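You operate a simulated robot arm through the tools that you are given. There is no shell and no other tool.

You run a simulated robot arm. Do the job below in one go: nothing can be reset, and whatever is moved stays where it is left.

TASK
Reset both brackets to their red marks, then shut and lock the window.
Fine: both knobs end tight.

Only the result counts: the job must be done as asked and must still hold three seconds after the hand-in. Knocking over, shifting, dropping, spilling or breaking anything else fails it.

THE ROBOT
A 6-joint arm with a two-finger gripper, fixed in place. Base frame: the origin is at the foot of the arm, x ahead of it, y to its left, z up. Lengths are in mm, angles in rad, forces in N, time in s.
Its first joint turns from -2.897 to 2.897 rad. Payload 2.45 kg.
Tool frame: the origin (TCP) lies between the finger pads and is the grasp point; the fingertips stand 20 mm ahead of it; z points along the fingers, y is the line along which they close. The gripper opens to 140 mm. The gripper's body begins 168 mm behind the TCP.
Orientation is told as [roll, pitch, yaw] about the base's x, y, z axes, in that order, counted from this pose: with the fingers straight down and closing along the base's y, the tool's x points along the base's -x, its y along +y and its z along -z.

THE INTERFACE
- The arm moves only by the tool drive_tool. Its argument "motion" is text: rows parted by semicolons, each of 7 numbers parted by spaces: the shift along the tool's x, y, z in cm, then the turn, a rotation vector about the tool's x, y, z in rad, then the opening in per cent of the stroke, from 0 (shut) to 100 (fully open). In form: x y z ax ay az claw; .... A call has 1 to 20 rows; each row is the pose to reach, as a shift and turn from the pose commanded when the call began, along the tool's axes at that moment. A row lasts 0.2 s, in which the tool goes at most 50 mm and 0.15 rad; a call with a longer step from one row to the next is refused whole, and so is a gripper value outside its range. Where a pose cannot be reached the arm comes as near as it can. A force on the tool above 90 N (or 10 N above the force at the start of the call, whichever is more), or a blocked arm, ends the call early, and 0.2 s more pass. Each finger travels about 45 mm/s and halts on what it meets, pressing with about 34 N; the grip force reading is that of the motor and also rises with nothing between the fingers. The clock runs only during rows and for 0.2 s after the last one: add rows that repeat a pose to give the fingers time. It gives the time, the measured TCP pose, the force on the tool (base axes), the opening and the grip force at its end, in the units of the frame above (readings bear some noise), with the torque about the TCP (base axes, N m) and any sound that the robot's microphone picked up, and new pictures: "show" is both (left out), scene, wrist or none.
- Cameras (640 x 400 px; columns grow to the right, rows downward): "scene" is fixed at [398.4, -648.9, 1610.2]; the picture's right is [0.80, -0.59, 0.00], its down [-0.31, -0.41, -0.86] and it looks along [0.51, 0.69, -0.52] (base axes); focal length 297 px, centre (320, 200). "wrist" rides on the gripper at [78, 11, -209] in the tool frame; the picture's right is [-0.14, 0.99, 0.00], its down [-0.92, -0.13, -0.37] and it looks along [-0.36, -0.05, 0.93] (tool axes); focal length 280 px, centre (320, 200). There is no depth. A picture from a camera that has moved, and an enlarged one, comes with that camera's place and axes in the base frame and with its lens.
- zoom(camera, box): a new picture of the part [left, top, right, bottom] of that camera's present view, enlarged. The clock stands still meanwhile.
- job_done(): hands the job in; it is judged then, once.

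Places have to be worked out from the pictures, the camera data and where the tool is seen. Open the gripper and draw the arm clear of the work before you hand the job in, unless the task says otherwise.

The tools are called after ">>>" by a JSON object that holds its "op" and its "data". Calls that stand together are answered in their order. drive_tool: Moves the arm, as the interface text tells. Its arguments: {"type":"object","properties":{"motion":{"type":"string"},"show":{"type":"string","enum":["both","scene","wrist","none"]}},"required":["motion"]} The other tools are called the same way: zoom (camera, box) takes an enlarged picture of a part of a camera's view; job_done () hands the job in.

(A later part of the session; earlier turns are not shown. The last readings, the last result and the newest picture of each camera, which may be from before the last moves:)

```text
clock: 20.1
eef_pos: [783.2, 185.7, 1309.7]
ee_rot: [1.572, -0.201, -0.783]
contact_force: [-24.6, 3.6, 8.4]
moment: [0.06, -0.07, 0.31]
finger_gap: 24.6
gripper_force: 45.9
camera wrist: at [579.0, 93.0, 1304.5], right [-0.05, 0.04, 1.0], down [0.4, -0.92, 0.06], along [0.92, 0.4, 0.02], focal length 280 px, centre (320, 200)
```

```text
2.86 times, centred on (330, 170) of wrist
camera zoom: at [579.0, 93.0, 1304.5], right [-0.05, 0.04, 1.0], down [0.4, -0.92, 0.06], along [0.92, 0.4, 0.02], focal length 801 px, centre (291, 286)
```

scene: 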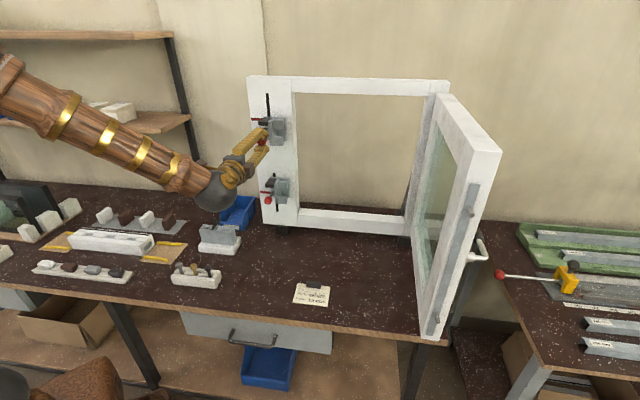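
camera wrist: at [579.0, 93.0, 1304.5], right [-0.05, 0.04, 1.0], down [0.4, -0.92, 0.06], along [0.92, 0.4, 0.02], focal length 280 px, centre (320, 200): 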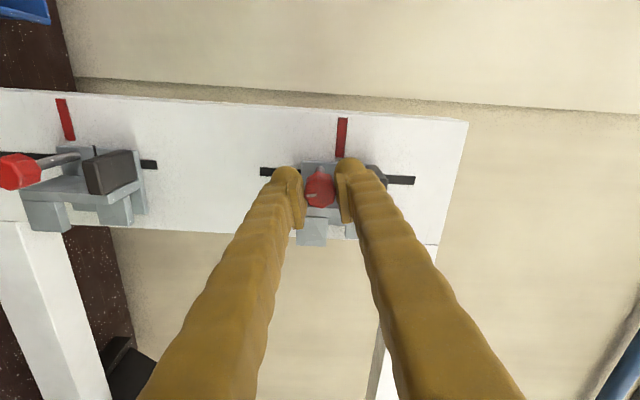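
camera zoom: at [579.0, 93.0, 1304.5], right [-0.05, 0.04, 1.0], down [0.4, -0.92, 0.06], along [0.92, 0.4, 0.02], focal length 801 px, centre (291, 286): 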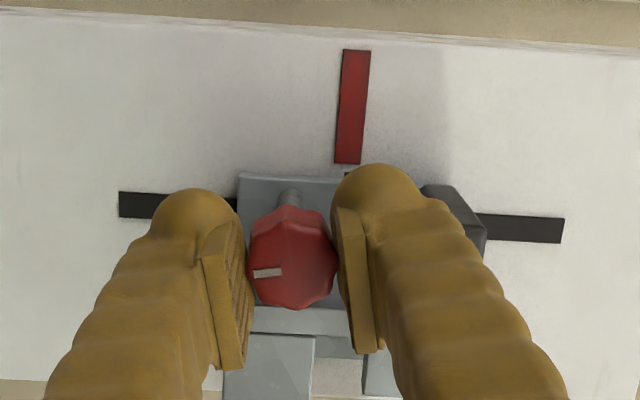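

The index moved up 0.6 mm and sits on the mark within a few tenths. I'll keep tightening past the original angle in small steps to feel the stop.

>>> {"op": "drive_tool", "data": {"motion": "0 0 0 0 0 0.08 5; 0 0 0 0 0 0.16 5; 0 0 0 0 0 0.24 5; 0 0 0 0 0 0.30 5", "show": "none"}}

>>> {"op": "drive_tool", "data": {"motion": "0 0 0 0 0 0.08 5; 0 0 0 0 0 0.16 5; 0 0 0 0 0 0.24 5", "show": "wrist"}}

>>> {"op": "zoom", "data": {"camera": "wrist", "box": [240, 100, 420, 240]}}

>>> {"op": "zoom", "data": {"camera": "scene", "box": [248, 108, 280, 132]}}

```text
clock: 21.1
eef_pos: [782.8, 185.9, 1309.3]
ee_rot: [1.572, 0.1, -0.785]
contact_force: [-8.3, -1.3, 16.8]
moment: [-0.1, -0.34, -0.04]
finger_gap: 25.0
gripper_force: 44.7
```

```text
clock: 21.9
eef_pos: [784.1, 184.1, 1308.8]
ee_rot: [1.573, 0.338, -0.784]
contact_force: [3.2, 1.8, 18.7]
moment: [-0.16, -0.47, 0.07]
finger_gap: 24.7
gripper_force: 45.0
camera wrist: at [586.0, 86.3, 1345.5], right [0.32, -0.32, 0.89], down [0.32, -0.84, -0.43], along [0.89, 0.43, -0.17], focal length 280 px, centre (320, 200)
```

wrist: 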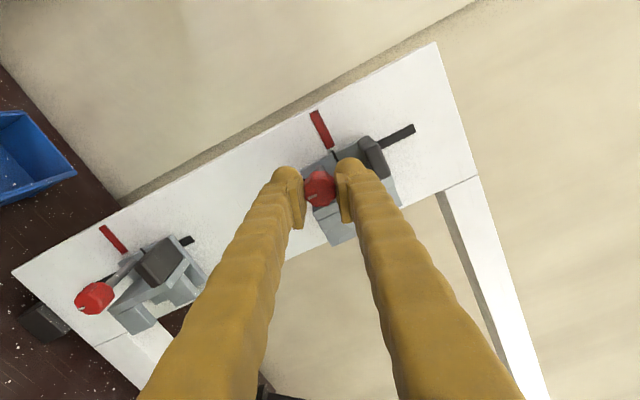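

```text
2.86 times, centred on (330, 170) of wrist
camera zoom: at [586.0, 86.3, 1345.5], right [0.32, -0.32, 0.89], down [0.32, -0.84, -0.43], along [0.89, 0.43, -0.17], focal length 801 px, centre (291, 286)
```

zoom: 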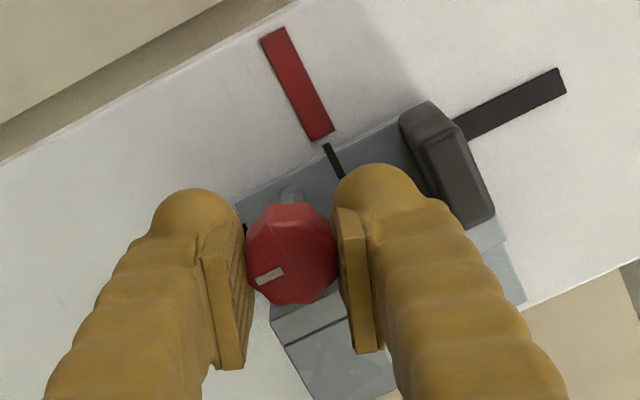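

```text
16.00 times, centred on (264, 120) of scene
camera zoom: at [398.4, -648.9, 1610.2], right [0.8, -0.59, 0.0], down [-0.31, -0.41, -0.86], along [0.51, 0.69, -0.52], focal length 4748 px, centre (1216, 1480)
```

zoom: 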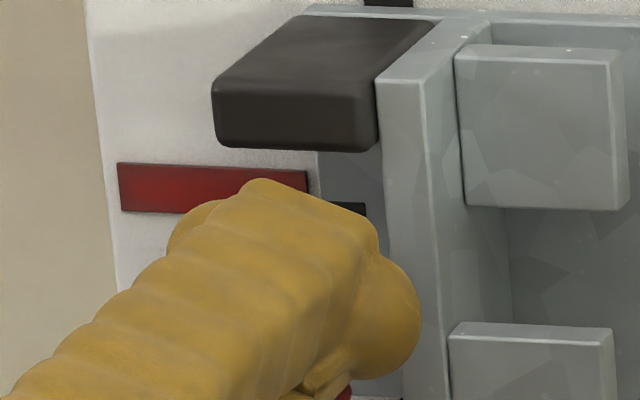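

Torque has risen to about 0.45 N·m and the fingers now slip on the knob, with the knob back at its original angle, so it is tight. I'll open slightly and back straight out, then check the index from a level view.

>>> {"op": "drive_tool", "data": {"motion": "0 0 0 0 0 0 20; 0 0 0 0 0 0 28; 0 0 0 0 0 0 32; 0 0 -2.5 0 0 0 32; 0 0 -5.0 0 0 0 32; 0 0 -8.0 0 0 0 32; 0 0 -8.0 0 0 0 32", "show": "both"}}

>>> {"op": "zoom", "data": {"camera": "scene", "box": [248, 108, 280, 132]}}

>>> {"op": "zoom", "data": {"camera": "wrist", "box": [260, 80, 440, 220]}}

```text
clock: 23.5
eef_pos: [726.7, 127.3, 1309.6]
ee_rot: [1.572, 0.336, -0.784]
contact_force: [-0.9, -0.5, -0.1]
moment: [0.02, -0.01, 0.02]
finger_gap: 44.6
gripper_force: 0.1
camera wrist: at [528.6, 29.7, 1345.2], right [0.32, -0.32, 0.89], down [0.33, -0.84, -0.43], along [0.89, 0.43, -0.17], focal length 280 px, centre (320, 200)
```

scene: 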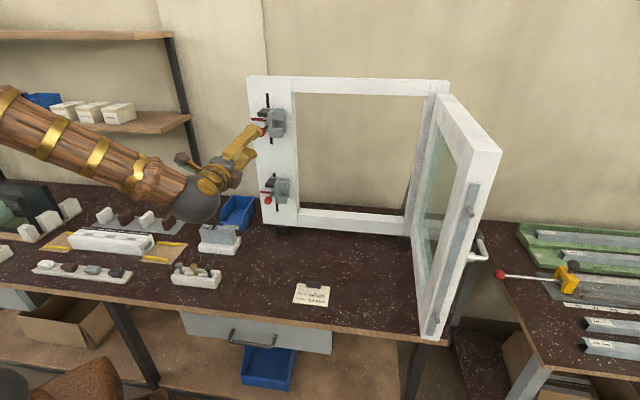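
wrist: 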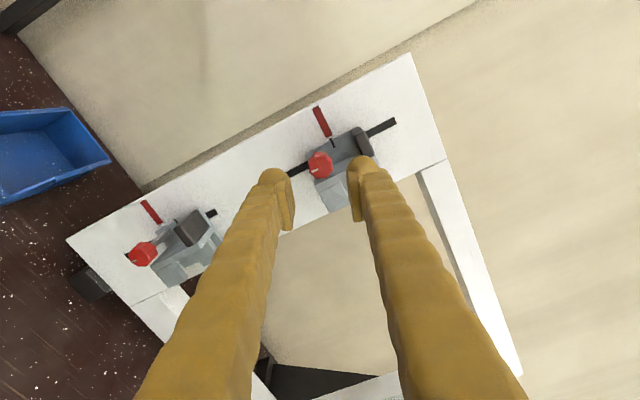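

```text
16.00 times, centred on (264, 120) of scene
camera zoom: at [398.4, -648.9, 1610.2], right [0.8, -0.59, 0.0], down [-0.31, -0.41, -0.86], along [0.51, 0.69, -0.52], focal length 4748 px, centre (1216, 1480)
```

zoom: 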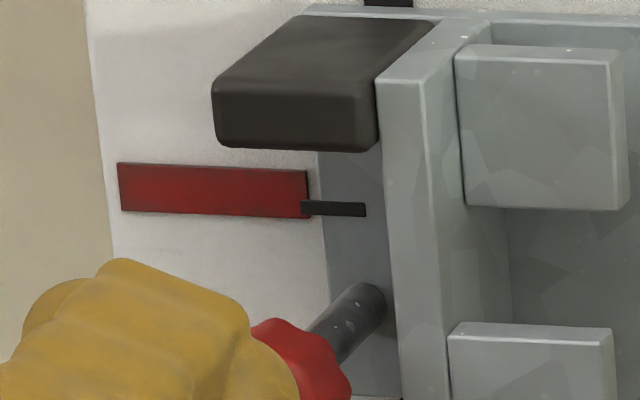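

```text
2.86 times, centred on (350, 150) of wrist
camera zoom: at [528.6, 29.7, 1345.2], right [0.32, -0.32, 0.89], down [0.33, -0.84, -0.43], along [0.89, 0.43, -0.17], focal length 801 px, centre (234, 343)
```

zoom: 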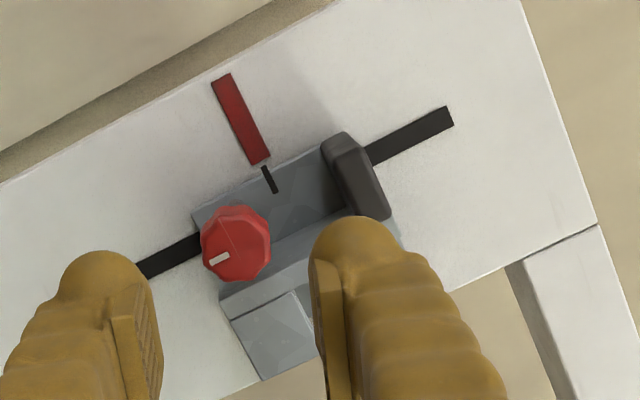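

The bracket held on release. I'll zoom hard with the wrist camera, which is nearly level with the mark, to confirm the alignment.

>>> {"op": "zoom", "data": {"camera": "wrist", "box": [306, 98, 356, 173]}}

>>> {"op": "zoom", "data": {"camera": "wrist", "box": [314, 120, 346, 150]}}

```text
5.33 times, centred on (331, 136) of wrist
camera zoom: at [528.6, 29.7, 1345.2], right [0.32, -0.32, 0.89], down [0.33, -0.84, -0.43], along [0.89, 0.43, -0.17], focal length 1495 px, centre (261, 544)
```

zoom: 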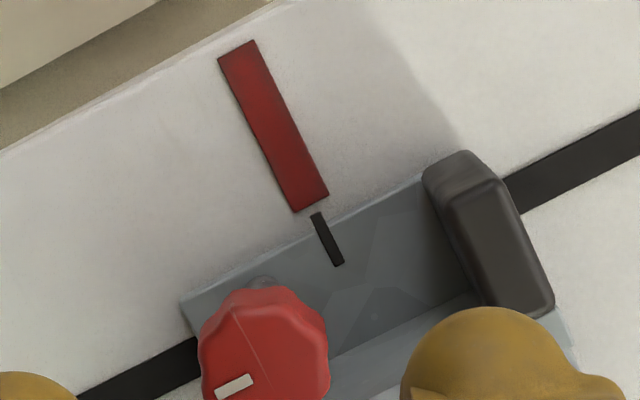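

```text
13.33 times, centred on (330, 135) of wrist
camera zoom: at [528.6, 29.7, 1345.2], right [0.32, -0.32, 0.89], down [0.33, -0.84, -0.43], along [0.89, 0.43, -0.17], focal length 3738 px, centre (187, 1067)
```

zoom: 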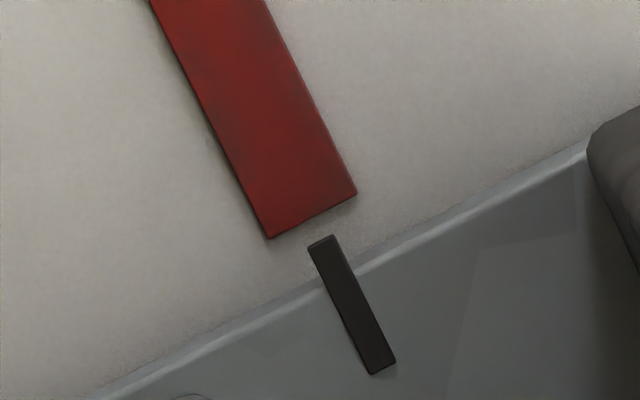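

At 13× the index lies on the mark's centreline to within about 0.2 mm, and the knob tick is back at or slightly past its tight angle. Next is the lower bracket, with its knob near z = 1054, so I'll lower the tool in front of it and square the roll.

>>> {"op": "drive_tool", "data": {"motion": "-1.4 -4.01 0 0 0 -0.056 32; -2.8 -8.02 0 0 0 -0.112 32; -4.2 -12.03 0 0 0 -0.168 32; -5.6 -16.05 0 0 0 -0.224 32; -7.0 -20.06 0 0 0 -0.28 32; -8.41 -24.07 0 0 0 -0.336 32; -8.41 -24.07 0 0 0 -0.336 32", "show": "both"}}

>>> {"op": "zoom", "data": {"camera": "wrist", "box": [240, 70, 440, 230]}}

>>> {"op": "zoom", "data": {"camera": "scene", "box": [245, 110, 285, 150]}}

```text
clock: 25.1
eef_pos: [726.1, 131.6, 1055.4]
ee_rot: [1.571, 0.001, -0.782]
contact_force: [-0.6, 0.0, 0.3]
moment: [-0.02, 0.01, 0.0]
finger_gap: 44.9
gripper_force: 0.0
camera wrist: at [522.7, 38.4, 1065.8], right [0.1, -0.1, 0.99], down [0.39, -0.91, -0.13], along [0.92, 0.4, -0.05], focal length 280 px, centre (320, 200)
```

scene: 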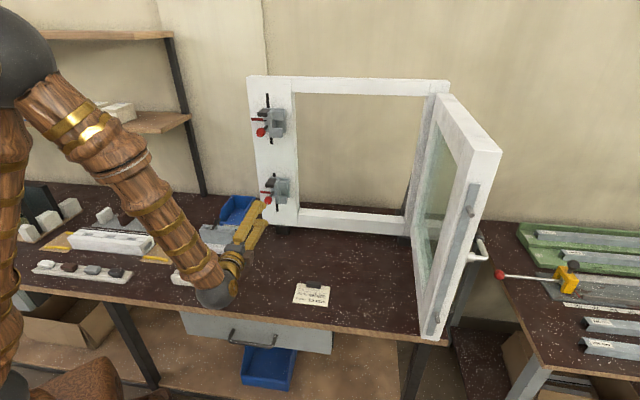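
wrist: 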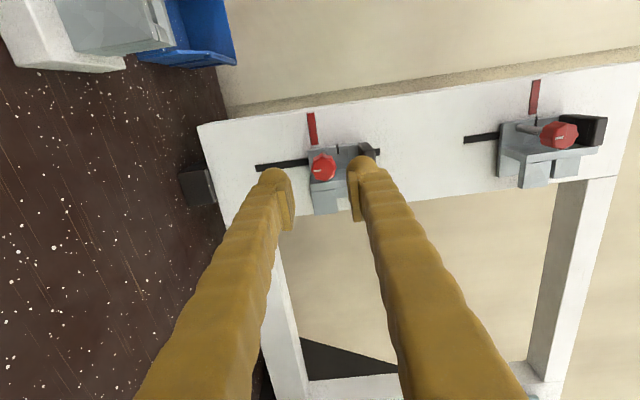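

```text
2.50 times, centred on (340, 150) of wrist
camera zoom: at [522.7, 38.4, 1065.8], right [0.1, -0.1, 0.99], down [0.39, -0.91, -0.13], along [0.92, 0.4, -0.05], focal length 701 px, centre (270, 325)
```

zoom: 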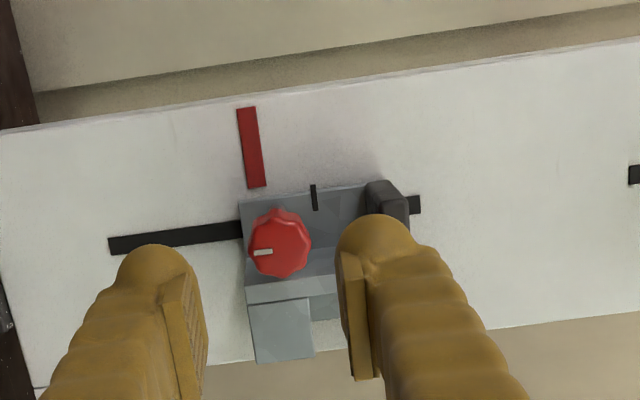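

```text
10.00 times, centred on (265, 130) of scene
camera zoom: at [398.4, -648.9, 1610.2], right [0.8, -0.59, 0.0], down [-0.31, -0.41, -0.86], along [0.51, 0.69, -0.52], focal length 2968 px, centre (870, 900)
```

zoom: 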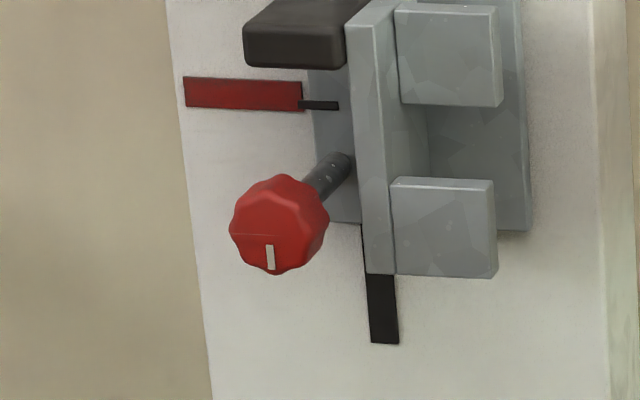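

The lower index is at z ≈ 1079 against its mark at z ≈ 1050, so this bracket must come down about 29 mm. Its knob is at z ≈ 1058, and the upper knob looks good. I'll advance onto the lower knob and grip it.

>>> {"op": "drive_tool", "data": {"motion": "-0.1 0.2 2.0 0 0 0 34; -0.1 0.2 4.0 0 0 0 34; -0.1 0.2 5.8 0 0 0 34; -0.1 0.2 6.8 0 0 0 34; -0.1 0.2 7.9 0 0 0 34; -0.1 0.2 7.9 0 0 0 34", "show": "wrist"}}

>>> {"op": "zoom", "data": {"camera": "wrist", "box": [240, 100, 420, 240]}}

>>> {"op": "zoom", "data": {"camera": "scene", "box": [245, 165, 305, 215]}}

```text
clock: 26.5
eef_pos: [781.5, 183.2, 1055.1]
ee_rot: [1.568, 0.002, -0.784]
contact_force: [0.1, 0.2, 0.1]
moment: [-0.04, 0.02, -0.01]
finger_gap: 47.7
gripper_force: 0.0
camera wrist: at [579.2, 91.1, 1066.8], right [0.1, -0.1, 0.99], down [0.39, -0.91, -0.13], along [0.92, 0.4, -0.05], focal length 280 px, centre (320, 200)
```

wrist: 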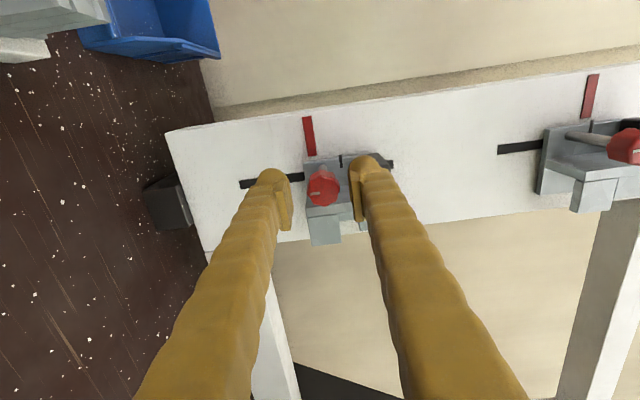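

```text
2.86 times, centred on (330, 170) of wrist
camera zoom: at [579.2, 91.1, 1066.8], right [0.1, -0.1, 0.99], down [0.39, -0.91, -0.13], along [0.92, 0.4, -0.05], focal length 801 px, centre (291, 286)
```

zoom: 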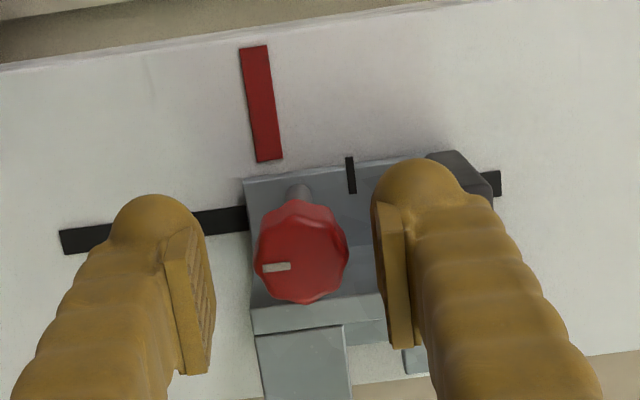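

```text
8.00 times, centred on (275, 190) of scene
camera zoom: at [398.4, -648.9, 1610.2], right [0.8, -0.59, 0.0], down [-0.31, -0.41, -0.86], along [0.51, 0.69, -0.52], focal length 2374 px, centre (680, 280)
```

zoom: 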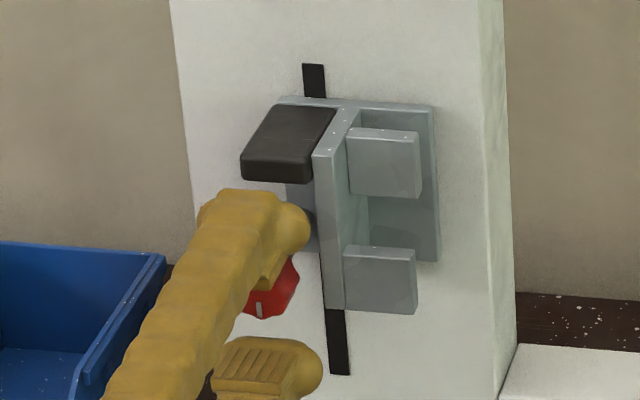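

The knob appears about 3 mm above the finger centreline and 3–4 mm further in than in the upper grasp. I'll correct both and close.

>>> {"op": "drive_tool", "data": {"motion": "0 0.25 0.35 0 0 0 34; 0 0.25 0.35 0 0 0 24; 0 0.25 0.35 0 0 0 14; 0 0.25 0.35 0 0 0 5; 0 0.25 0.35 0 0 0 5; 0 0.25 0.35 0 0 0 5", "show": "wrist"}}

>>> {"op": "zoom", "data": {"camera": "wrist", "box": [240, 100, 420, 240]}}

```text
clock: 27.9
eef_pos: [785.0, 186.5, 1057.9]
ee_rot: [1.572, 0.001, -0.783]
contact_force: [2.1, 2.1, 12.5]
moment: [0.1, -0.1, -0.02]
finger_gap: 24.9
gripper_force: 44.7
camera wrist: at [581.6, 93.5, 1069.3], right [0.1, -0.1, 0.99], down [0.39, -0.91, -0.13], along [0.92, 0.4, -0.05], focal length 280 px, centre (320, 200)
```

wrist: 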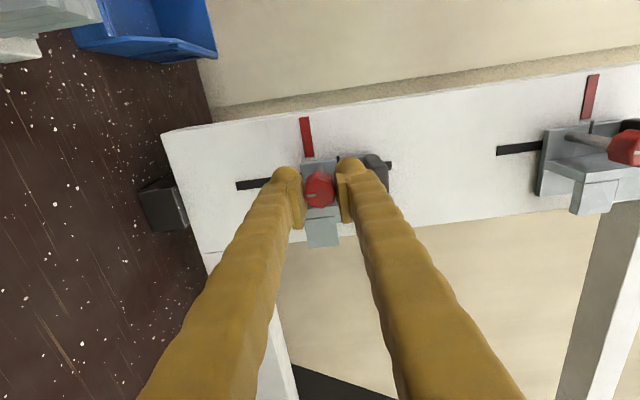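

```text
2.86 times, centred on (330, 170) of wrist
camera zoom: at [581.6, 93.5, 1069.3], right [0.1, -0.1, 0.99], down [0.39, -0.91, -0.13], along [0.92, 0.4, -0.05], focal length 801 px, centre (291, 286)
```

zoom: 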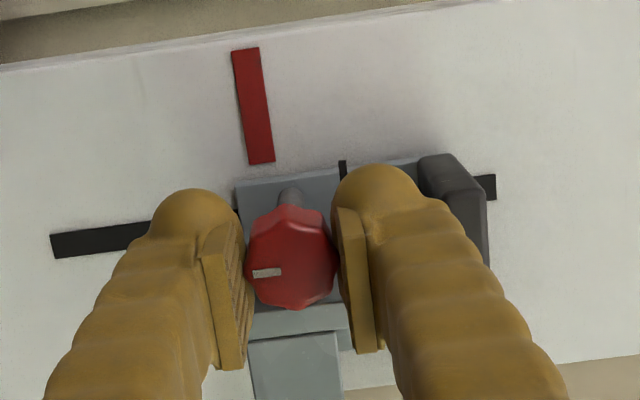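

The grip is good, with a 24.9 mm gap and the same seating as before. I'll turn anticlockwise 1.5 rad to loosen.

>>> {"op": "drive_tool", "data": {"motion": "0 0.05 0 0 0 -0.1 5; 0 0.05 0 0 0 -0.2 5; 0 0.05 0 0 0 -0.3 5; 0 0.05 0 0 0 -0.4 5; 0 0.05 0 0 0 -0.5 5; 0 0.05 0 0 0 -0.6 5; 0 0.05 0 0 0 -0.7 5; 0 0.05 0 0 0 -0.8 5; 0 0.05 0 0 0 -0.9 5; 0 0.05 0 0 0 -1.0 5; 0 0.05 0 0 0 -1.1 5; 0 0.05 0 0 0 -1.2 5; 0 0.05 0 0 0 -1.3 5; 0 0.05 0 0 0 -1.4 5; 0 0.05 0 0 0 -1.5 5", "show": "wrist"}}

>>> {"op": "zoom", "data": {"camera": "scene", "box": [245, 165, 305, 215]}}

```text
clock: 31.1
eef_pos: [784.2, 186.2, 1059.7]
ee_rot: [1.587, -1.499, -0.797]
contact_force: [-31.8, 14.0, 1.3]
moment: [0.19, -0.15, 0.38]
finger_gap: 24.8
gripper_force: 45.2
camera wrist: at [626.1, 50.3, 982.3], right [-0.69, 0.69, 0.21], down [-0.12, -0.4, 0.91], along [0.71, 0.61, 0.36], focal length 280 px, centre (320, 200)
```

wrist: 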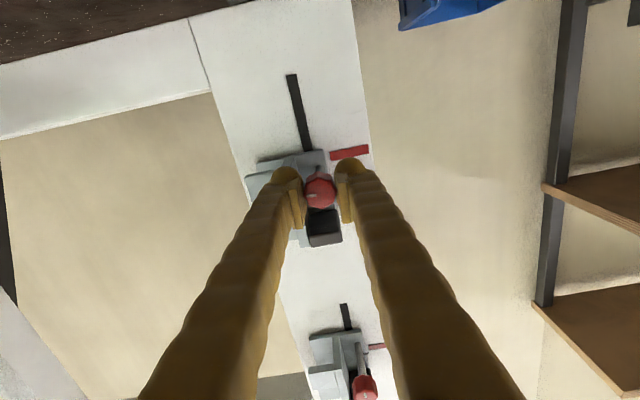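

```text
8.00 times, centred on (275, 190) of scene
camera zoom: at [398.4, -648.9, 1610.2], right [0.8, -0.59, 0.0], down [-0.31, -0.41, -0.86], along [0.51, 0.69, -0.52], focal length 2374 px, centre (680, 280)
```

zoom: 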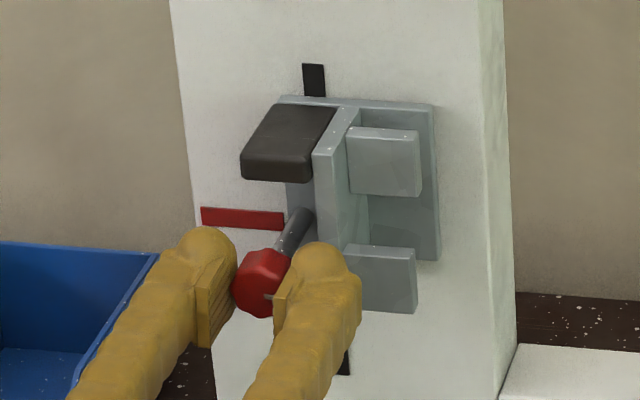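

The bracket shifted about 0.3 mm with the knob, so it is loose. I'll slide it down 28 mm while holding the knob.

>>> {"op": "drive_tool", "data": {"motion": "0.4 -0.03 0 0 0 0 5; 0.8 -0.06 0 0 0 0 5; 1.2 -0.08 0 0 0 0 5; 1.6 -0.11 0 0 0 0 5; 2.0 -0.14 0 0 0 0 5; 2.4 -0.17 0 0 0 0 5; 2.8 -0.19 0 0 0 0 5; 2.8 -0.19 0 0 0 0 5", "show": "wrist"}}

>>> {"op": "zoom", "data": {"camera": "scene", "box": [245, 165, 305, 215]}}

>>> {"op": "zoom", "data": {"camera": "wrist", "box": [240, 100, 420, 260]}}

```text
clock: 32.9
eef_pos: [784.6, 186.8, 1031.0]
ee_rot: [1.579, -1.498, -0.791]
contact_force: [-15.4, 29.7, 0.4]
moment: [0.08, -0.06, 0.24]
finger_gap: 25.0
gripper_force: 45.0
camera wrist: at [625.8, 50.6, 953.6], right [-0.69, 0.69, 0.21], down [-0.12, -0.4, 0.91], along [0.71, 0.6, 0.36], focal length 280 px, centre (320, 200)
```

wrist: 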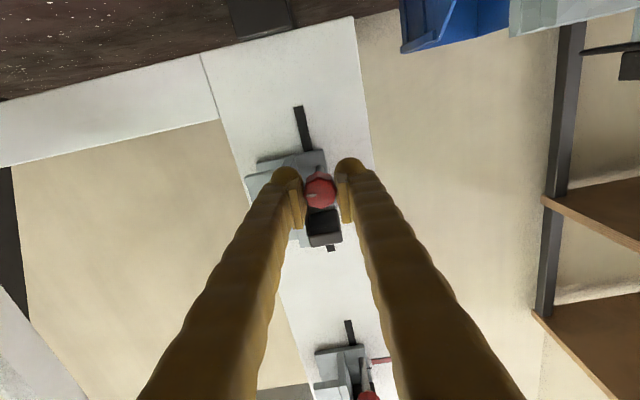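

```text
8.00 times, centred on (275, 190) of scene
camera zoom: at [398.4, -648.9, 1610.2], right [0.8, -0.59, 0.0], down [-0.31, -0.41, -0.86], along [0.51, 0.69, -0.52], focal length 2374 px, centre (680, 280)
```

zoom: 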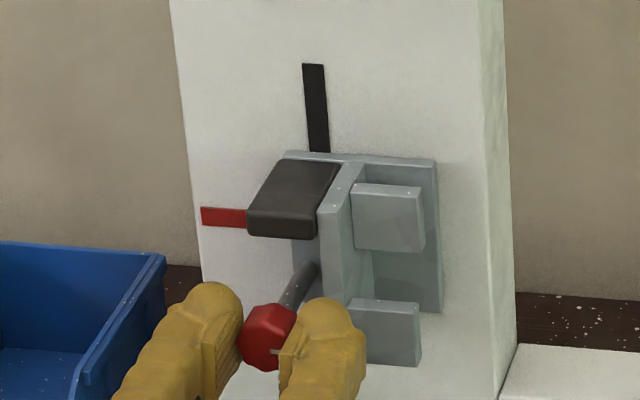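

```text
2.50 times, centred on (330, 180) of wrist
camera zoom: at [625.8, 50.6, 953.6], right [-0.69, 0.69, 0.21], down [-0.12, -0.4, 0.91], along [0.71, 0.6, 0.36], focal length 701 px, centre (295, 250)
```

zoom: 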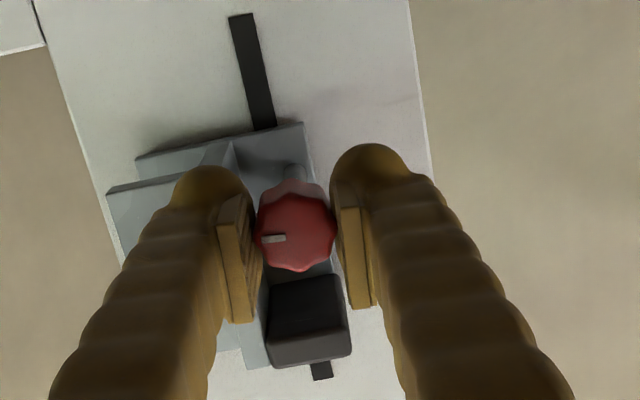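

The bracket came down about 29 mm in the scene view. I'll turn the knob most of the way back so the wrist camera comes nearly level with the mark, and check before tightening fully.

>>> {"op": "drive_tool", "data": {"motion": "0 0 0 0 0 0.12 5; 0 0 0 0 0 0.24 5; 0 0 0 0 0 0.36 5; 0 0 0 0 0 0.48 5; 0 0 0 0 0 0.60 5; 0 0 0 0 0 0.72 5; 0 0 0 0 0 0.84 5; 0 0 0 0 0 0.96 5; 0 0 0 0 0 1.08 5; 0 0 0 0 0 1.2 5", "show": "wrist"}}

>>> {"op": "zoom", "data": {"camera": "wrist", "box": [300, 90, 370, 190]}}

>>> {"op": "zoom", "data": {"camera": "scene", "box": [245, 165, 305, 215]}}

```text
clock: 35.1
eef_pos: [785.4, 185.5, 1030.8]
ee_rot: [1.569, -0.297, -0.785]
contact_force: [-11.0, 19.1, -22.6]
moment: [-0.17, 0.17, 0.26]
finger_gap: 24.9
gripper_force: 45.1
camera wrist: at [582.6, 93.5, 1018.4], right [-0.11, 0.11, 0.99], down [0.39, -0.91, 0.15], along [0.91, 0.4, 0.06], focal length 280 px, centre (320, 200)
```

wrist: 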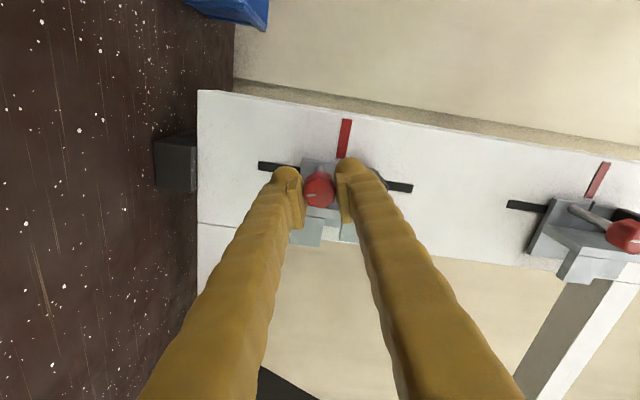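

```text
4.00 times, centred on (335, 140) of wrist
camera zoom: at [582.6, 93.5, 1018.4], right [-0.11, 0.11, 0.99], down [0.39, -0.91, 0.15], along [0.91, 0.4, 0.06], focal length 1122 px, centre (260, 440)
```

zoom: 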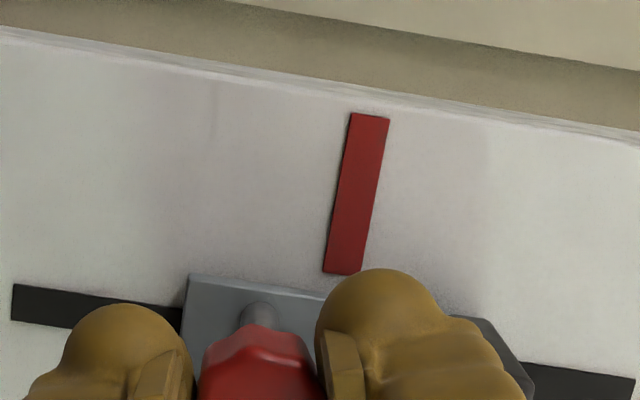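

```text
8.00 times, centred on (275, 190) of scene
camera zoom: at [398.4, -648.9, 1610.2], right [0.8, -0.59, 0.0], down [-0.31, -0.41, -0.86], along [0.51, 0.69, -0.52], focal length 2374 px, centre (680, 280)
```

zoom: 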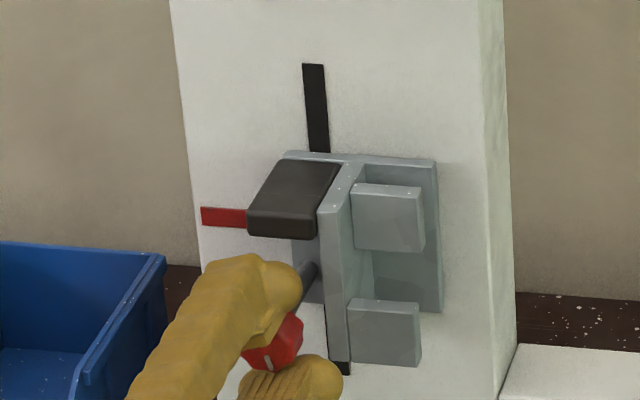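

The finger hides the index at this angle. I'll turn a further 0.3 rad, where the index should show past the fingertip.

>>> {"op": "drive_tool", "data": {"motion": "0 0 0 0 0 0.1 5; 0 0 0 0 0 0.2 5; 0 0 0 0 0 0.3 5", "show": "wrist"}}

>>> {"op": "zoom", "data": {"camera": "wrist", "box": [305, 110, 355, 190]}}

```text
clock: 35.9
eef_pos: [786.2, 186.4, 1031.8]
ee_rot: [1.57, 0.004, -0.783]
contact_force: [-3.8, 13.8, -24.8]
moment: [-0.36, 0.03, 0.08]
finger_gap: 24.9
gripper_force: 45.0
camera wrist: at [582.5, 93.6, 1041.5], right [0.1, -0.1, 0.99], down [0.39, -0.91, -0.13], along [0.92, 0.4, -0.05], focal length 280 px, centre (320, 200)
```

wrist: 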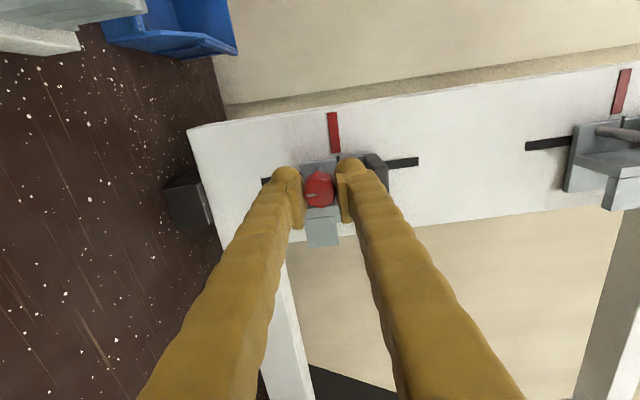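

```text
5.00 times, centred on (330, 150) of wrist
camera zoom: at [582.5, 93.6, 1041.5], right [0.1, -0.1, 0.99], down [0.39, -0.91, -0.13], along [0.92, 0.4, -0.05], focal length 1402 px, centre (270, 450)
```

zoom: 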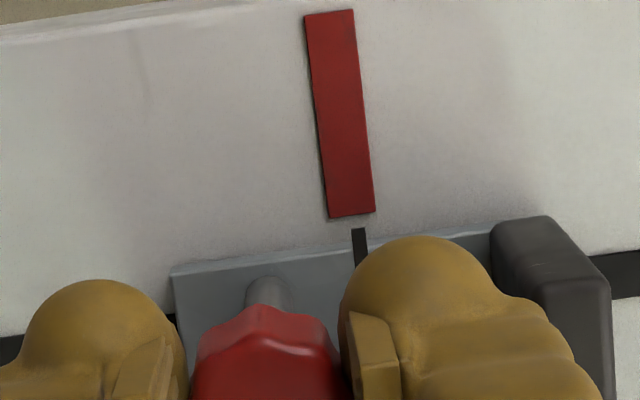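

The index sits about 0.85 mm high of the mark centreline after removing parallax. I'll loosen once more, lower by 0.9 mm, and turn back in the same cycle.

>>> {"op": "drive_tool", "data": {"motion": "0 0 0 0 0 -0.149 5; 0 0 0 0 0 -0.298 5; 0 0 0 0 0 -0.447 5; 0 0 0 0 0 -0.596 5; 0 0 0 0 0 -0.745 5; 0 0 0 0 0 -0.894 5; 0 0 0 0 0 -1.043 5; 0 0 0 0 0 -1.192 5; 0 0 0 0 0 -1.341 5; 0 -0.09 0 0 0 -1.4 5; 0 -0.09 0 0 0 -1.341 5; 0 -0.09 0 0 0 -1.192 5; 0 -0.09 0 0 0 -1.043 5; 0 -0.09 0 0 0 -0.894 5; 0 -0.09 0 0 0 -0.745 5; 0 -0.09 0 0 0 -0.596 5; 0 -0.09 0 0 0 -0.447 5; 0 -0.09 0 0 0 -0.298 5; 0 -0.09 0 0 0 -0.149 5; 0 -0.09 0 0 0 0 5", "show": "wrist"}}

>>> {"op": "zoom", "data": {"camera": "wrist", "box": [305, 110, 355, 190]}}

```text
clock: 40.1
eef_pos: [786.7, 186.0, 1030.6]
ee_rot: [1.572, 0.004, -0.783]
contact_force: [-7.5, -18.0, -2.9]
moment: [-0.16, -0.08, -0.03]
finger_gap: 24.9
gripper_force: 45.0
camera wrist: at [582.8, 93.8, 1041.2], right [0.1, -0.1, 0.99], down [0.39, -0.91, -0.13], along [0.92, 0.4, -0.05], focal length 280 px, centre (320, 200)
```

wrist: 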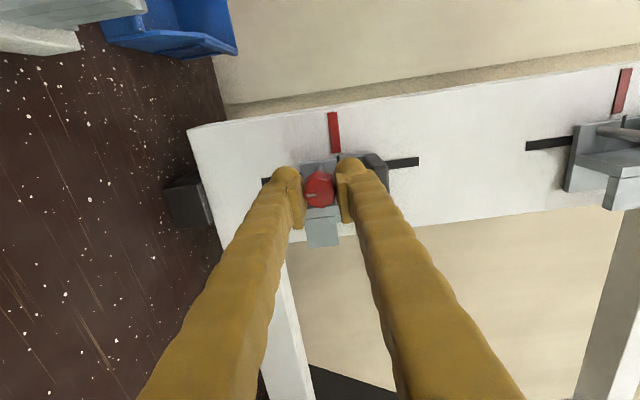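

```text
5.00 times, centred on (330, 150) of wrist
camera zoom: at [582.8, 93.8, 1041.2], right [0.1, -0.1, 0.99], down [0.39, -0.91, -0.13], along [0.92, 0.4, -0.05], focal length 1402 px, centre (270, 450)
```

zoom: 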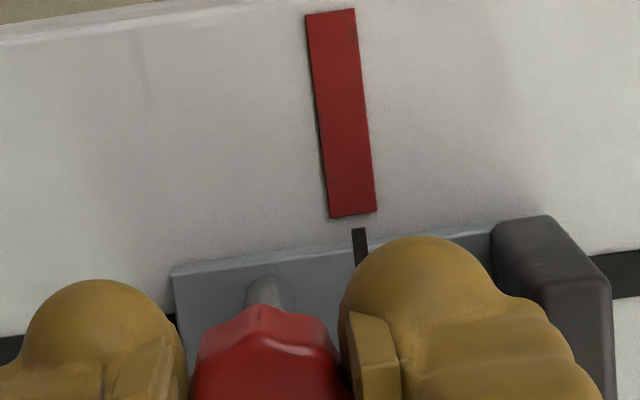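

The index is now only about 0.4 mm high, which is well within the mark. I'll tighten the lower knob firmly until the torque rises and the fingers slip.

>>> {"op": "drive_tool", "data": {"motion": "0 0 0 0 0 0.08 5; 0 0 0 0 0 0.16 5; 0 0 0 0 0 0.24 5; 0 0 0 0 0 0.32 5", "show": "none"}}

>>> {"op": "drive_tool", "data": {"motion": "0 0 0 0 0 0.08 5; 0 0 0 0 0 0.16 5", "show": "wrist"}}

>>> {"op": "zoom", "data": {"camera": "wrist", "box": [240, 100, 420, 240]}}

```text
clock: 41.1
eef_pos: [786.6, 187.0, 1029.9]
ee_rot: [1.569, 0.323, -0.783]
contact_force: [5.9, 5.5, -7.8]
moment: [-0.37, -0.26, 0.05]
finger_gap: 25.1
gripper_force: 44.4
```

```text
clock: 41.7
eef_pos: [785.9, 186.7, 1029.2]
ee_rot: [1.571, 0.482, -0.785]
contact_force: [-7.2, -5.6, -12.5]
moment: [-0.49, -0.26, -0.03]
finger_gap: 24.9
gripper_force: 44.6
camera wrist: at [592.3, 83.9, 1075.8], right [0.41, -0.41, 0.81], down [0.27, -0.79, -0.54], along [0.87, 0.45, -0.21], focal length 280 px, centre (320, 200)
```

wrist: 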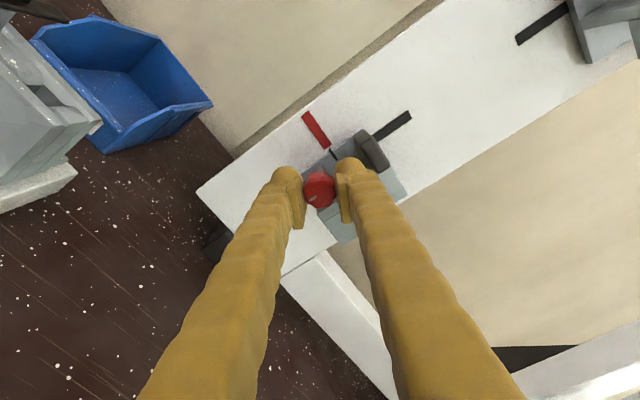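

```text
2.86 times, centred on (330, 170) of wrist
camera zoom: at [592.3, 83.9, 1075.8], right [0.41, -0.41, 0.81], down [0.27, -0.79, -0.54], along [0.87, 0.45, -0.21], focal length 801 px, centre (291, 286)
```

zoom: 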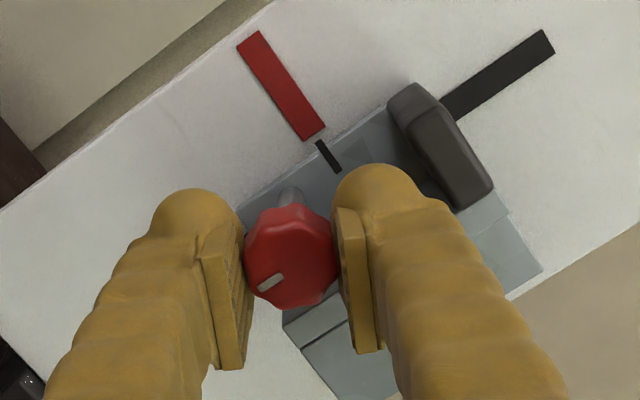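

Torque is about 0.53 N·m, the fingers slipped, and the knob is at or slightly past its original tight angle. I'll release, back out and verify the index.

>>> {"op": "drive_tool", "data": {"motion": "0 0 0 0 0 0 20; 0 0 0 0 0 0 28; 0 0 0 0 0 0 32; 0 0 -2.5 0 0 0 32; 0 0 -5.0 0 0 0 32; 0 0 -8.0 0 0 0 32; 0 0 -8.0 0 0 0 32", "show": "wrist"}}

>>> {"op": "zoom", "data": {"camera": "wrist", "box": [305, 110, 345, 160]}}

>>> {"op": "zoom", "data": {"camera": "scene", "box": [248, 110, 300, 215]}}

```text
clock: 43.3
eef_pos: [729.1, 128.9, 1030.6]
ee_rot: [1.571, 0.481, -0.783]
contact_force: [-0.8, 0.4, 0.1]
moment: [0.03, 0.01, 0.01]
finger_gap: 44.6
gripper_force: 0.0
camera wrist: at [535.4, 26.2, 1077.1], right [0.41, -0.41, 0.81], down [0.28, -0.8, -0.54], along [0.87, 0.45, -0.21], focal length 280 px, centre (320, 200)
```

wrist: 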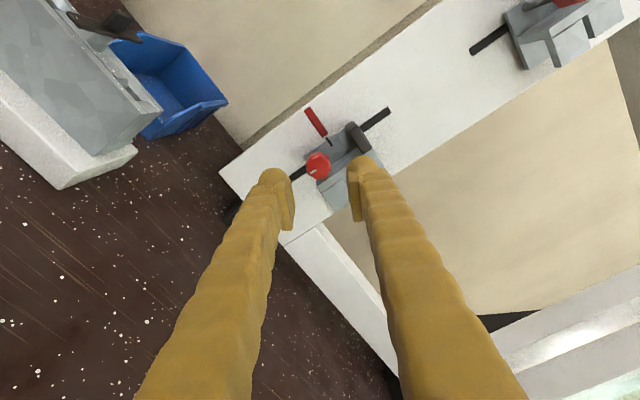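

```text
8.00 times, centred on (325, 135) of wrist
camera zoom: at [535.4, 26.2, 1077.1], right [0.41, -0.41, 0.81], down [0.28, -0.8, -0.54], along [0.87, 0.45, -0.21], focal length 2243 px, centre (280, 720)
```

zoom: 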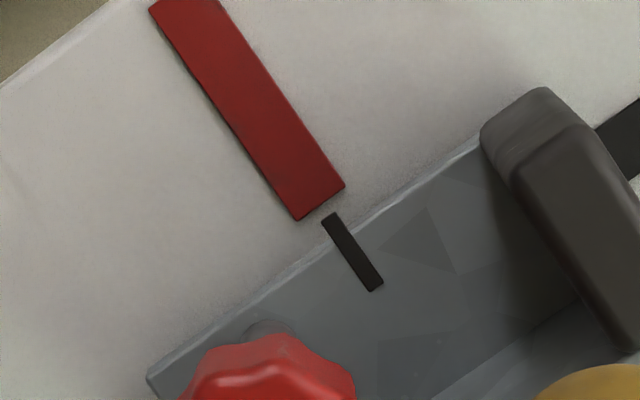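

```text
3.81 times, centred on (274, 162) of scene
camera zoom: at [398.4, -648.9, 1610.2], right [0.8, -0.59, 0.0], down [-0.31, -0.41, -0.86], along [0.51, 0.69, -0.52], focal length 1131 px, centre (495, 343)
```

zoom: 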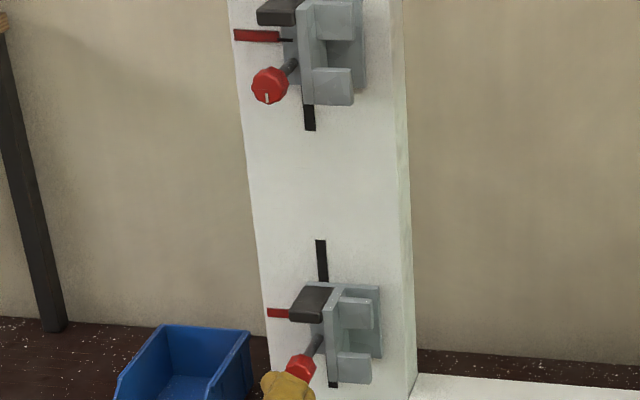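

Both indices sit on their marks to within about 0.3 mm and both knobs are tight. Now I turn to the sash, which stands open near 87° with its free edge around n ≈ 310, e ≈ 920–960. I'll back away diagonally for a good view of its edge and handle.

>>> {"op": "drive_tool", "data": {"motion": "-1.89 2.33 -3.07 0 0 -0.048 32; -3.78 4.67 -6.13 0 0 -0.096 32; -5.67 7.0 -9.2 0 0 -0.144 32; -7.56 9.34 -12.27 0 0 -0.192 32; -9.46 11.67 -15.34 0 0 -0.24 32; -11.35 14.0 -18.4 0 0 -0.289 32; -13.24 16.34 -21.47 0 0 -0.337 32; -15.13 18.67 -24.54 0 0 -0.385 32; -17.02 21.01 -27.6 0 0 -0.433 32; -18.91 23.34 -30.67 0 0 -0.481 32; -18.91 23.34 -30.67 0 0 -0.481 32", "show": "both"}}

```text
clock: 45.7
eef_pos: [708.7, -282.2, 1149.7]
ee_rot: [1.571, -0.001, -0.784]
contact_force: [0.2, -0.1, 0.3]
moment: [0.0, -0.02, 0.0]
finger_gap: 44.8
gripper_force: 0.0
camera wrist: at [505.7, -373.9, 1160.9], right [0.1, -0.1, 0.99], down [0.39, -0.91, -0.13], along [0.91, 0.4, -0.05], focal length 280 px, centre (320, 200)
```

scene: 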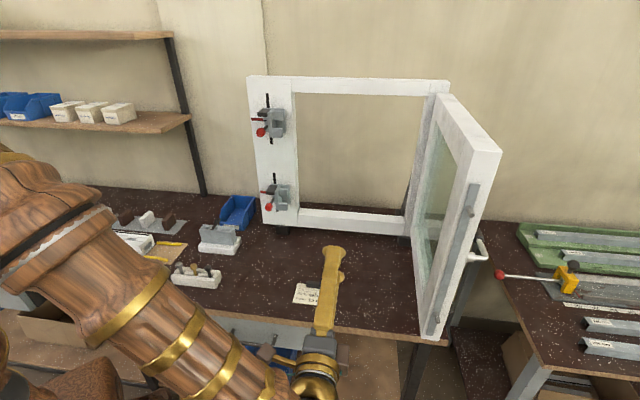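
wrist: 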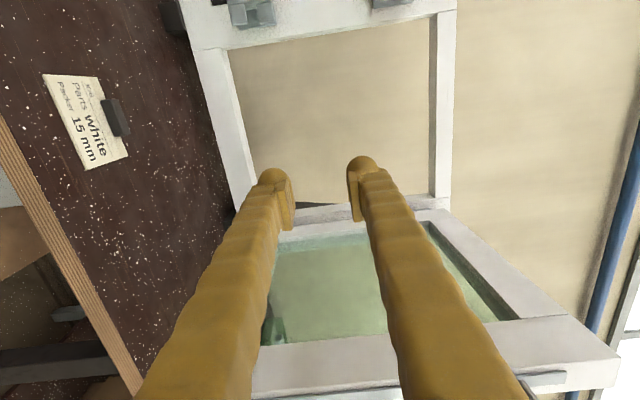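

The wrist view now shows the sash below, with its free edge near the picture's bottom. I'll zoom on both views for its edges, pins and handle.

>>> {"op": "zoom", "data": {"camera": "wrist", "box": [240, 180, 640, 400]}}

>>> {"op": "zoom", "data": {"camera": "scene", "box": [420, 200, 500, 350]}}

```text
1.60 times, centred on (440, 290) of wrist
camera zoom: at [505.7, -373.9, 1160.9], right [0.1, -0.1, 0.99], down [0.39, -0.91, -0.13], along [0.91, 0.4, -0.05], focal length 449 px, centre (128, 56)
```

zoom: 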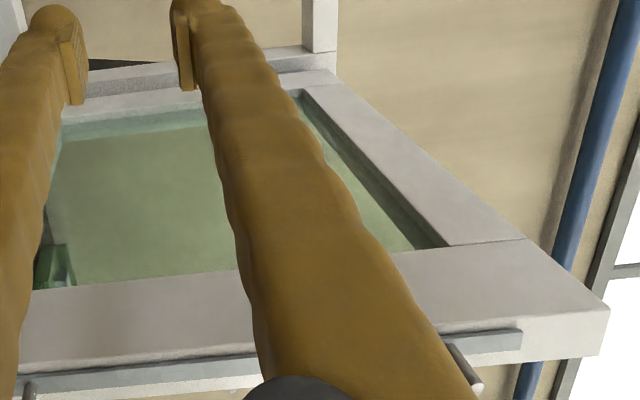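

```text
2.67 times, centred on (460, 275) of scene
camera zoom: at [398.4, -648.9, 1610.2], right [0.8, -0.59, 0.0], down [-0.31, -0.41, -0.86], along [0.51, 0.69, -0.52], focal length 791 px, centre (-53, 0)
```

zoom: 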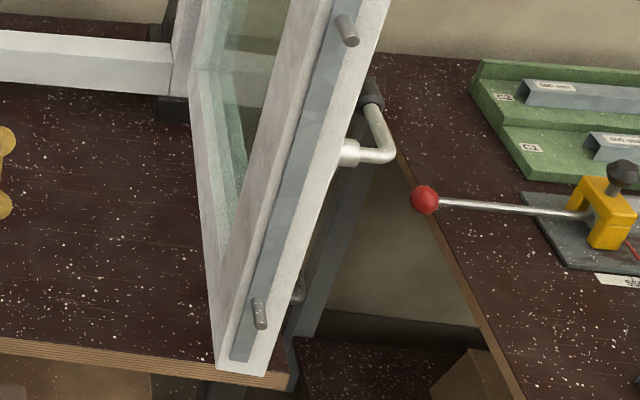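

The sash's free edge is at n ≈ 303 with faces at e ≈ 918 and 959, top at z ≈ 1430, and it is open about 87°. I'll straddle the edge at z ≈ 1130, between handle and lower pin, and sweep it closed with the far finger. First I roll so the fingers lie horizontally, and open them.

>>> {"op": "drive_tool", "data": {"motion": "-0.9 -0.2 -0.6 0 0 -0.143 40; -1.8 -0.4 -1.1 0 0 -0.286 48; -2.7 -0.5 -1.7 0 0 -0.429 56; -3.6 -0.7 -2.3 0 0 -0.572 64; -4.5 -0.9 -2.8 0 0 -0.715 71; -5.5 -1.1 -3.4 0 0 -0.858 71; -6.4 -1.3 -3.9 0 0 -1.0 71; -7.3 -1.5 -4.5 0 0 -1.143 71; -8.2 -1.6 -5.1 0 0 -1.286 71; -9.1 -1.8 -5.6 0 0 -1.429 71; -10 -2 -6.2 0 0 -1.571 71; -10 -2 -6.2 0 0 -1.571 71", "show": "both"}}

```text
clock: 48.3
eef_pos: [734.9, -397.4, 1130.7]
ee_rot: [-2.059, -1.569, 2.846]
contact_force: [0.1, -0.6, -0.2]
moment: [-0.03, -0.02, 0.0]
finger_gap: 99.4
gripper_force: 0.1
camera wrist: at [579.0, -537.1, 1051.4], right [-0.7, 0.7, 0.14], down [-0.17, -0.35, 0.92], along [0.69, 0.62, 0.37], focal length 280 px, centre (320, 200)
```

scene: 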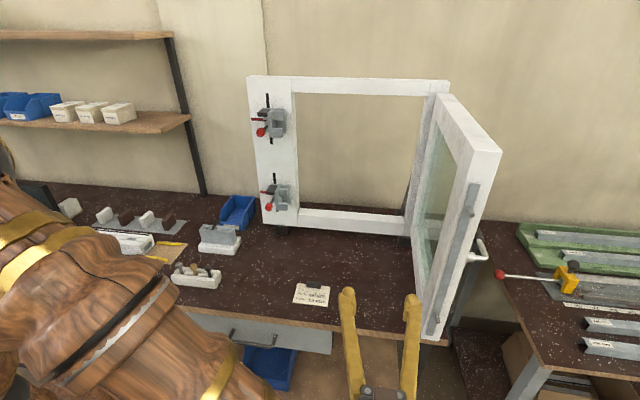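
wrist: 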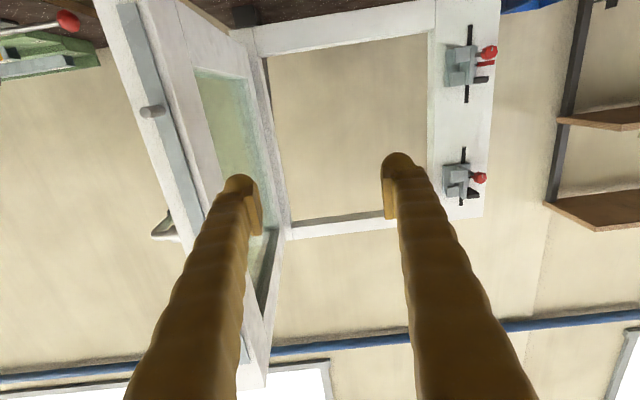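

This view shows the sash free edge with the lower pin and handle to the left, upside down. I'll zoom to place them precisely before straddling.

>>> {"op": "zoom", "data": {"camera": "wrist", "box": [90, 60, 270, 270]}}

>>> {"op": "zoom", "data": {"camera": "wrist", "box": [130, 190, 210, 260]}}

```text
1.90 times, centred on (180, 165) of wrist
camera zoom: at [579.0, -537.1, 1051.4], right [-0.7, 0.7, 0.14], down [-0.17, -0.35, 0.92], along [0.69, 0.62, 0.37], focal length 534 px, centre (587, 267)
```

zoom: 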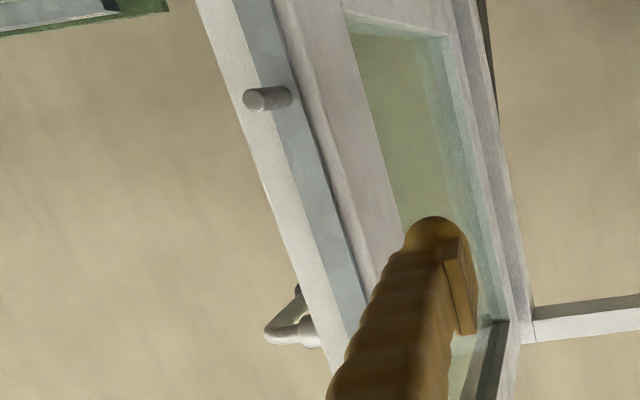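

```text
5.71 times, centred on (170, 225) of wrist
camera zoom: at [579.0, -537.1, 1051.4], right [-0.7, 0.7, 0.14], down [-0.17, -0.35, 0.92], along [0.69, 0.62, 0.37], focal length 1602 px, centre (1177, 57)
```

zoom: 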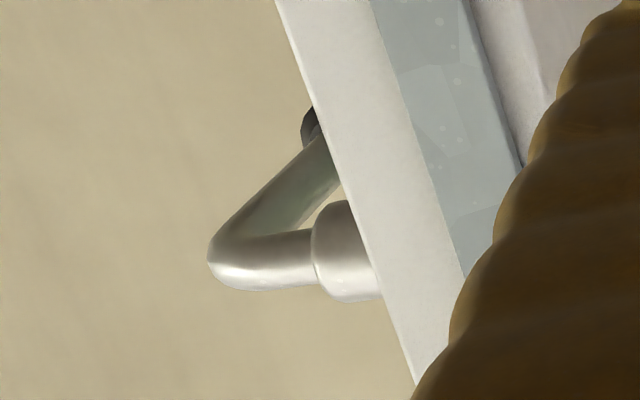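

The handle axis is near n = 328, z = 1185 with its lever pointing towards the hinge, and the lower pin is at z ≈ 1048. I'll shift right to centre on the sash edge at z ≈ 1115, staying in front of the edge.

>>> {"op": "drive_tool", "data": {"motion": "0.4 -4.5 0 0 0 0 71; 0.8 -9.0 0 0 0 0 71; 1.5 -13.6 0 0 0 0 71; 1.5 -13.6 0 0 0 0 71", "show": "both"}}

```text
clock: 49.3
eef_pos: [830.2, -492.1, 1117.1]
ee_rot: [2.305, -1.57, -1.52]
contact_force: [-0.7, 0.2, 0.4]
moment: [0.0, 0.03, 0.03]
finger_gap: 99.3
gripper_force: 0.0
camera wrist: at [674.7, -631.8, 1038.9], right [-0.7, 0.7, 0.14], down [-0.17, -0.35, 0.92], along [0.69, 0.62, 0.37], focal length 280 px, centre (320, 200)
```

scene: 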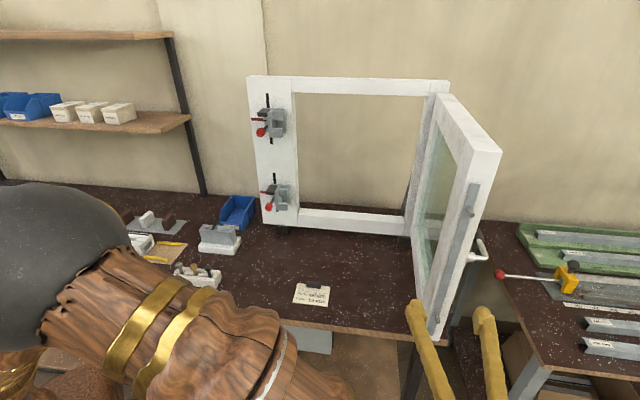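
wrist: 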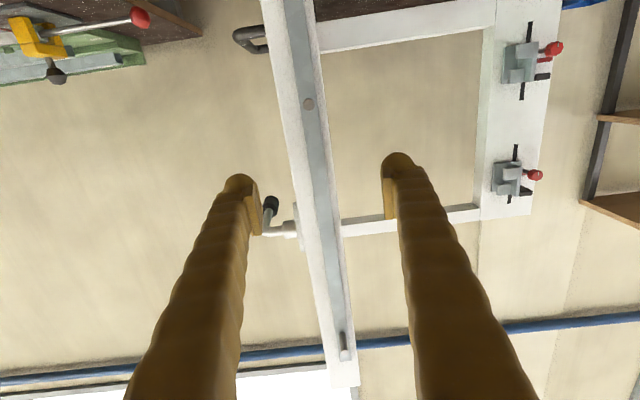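

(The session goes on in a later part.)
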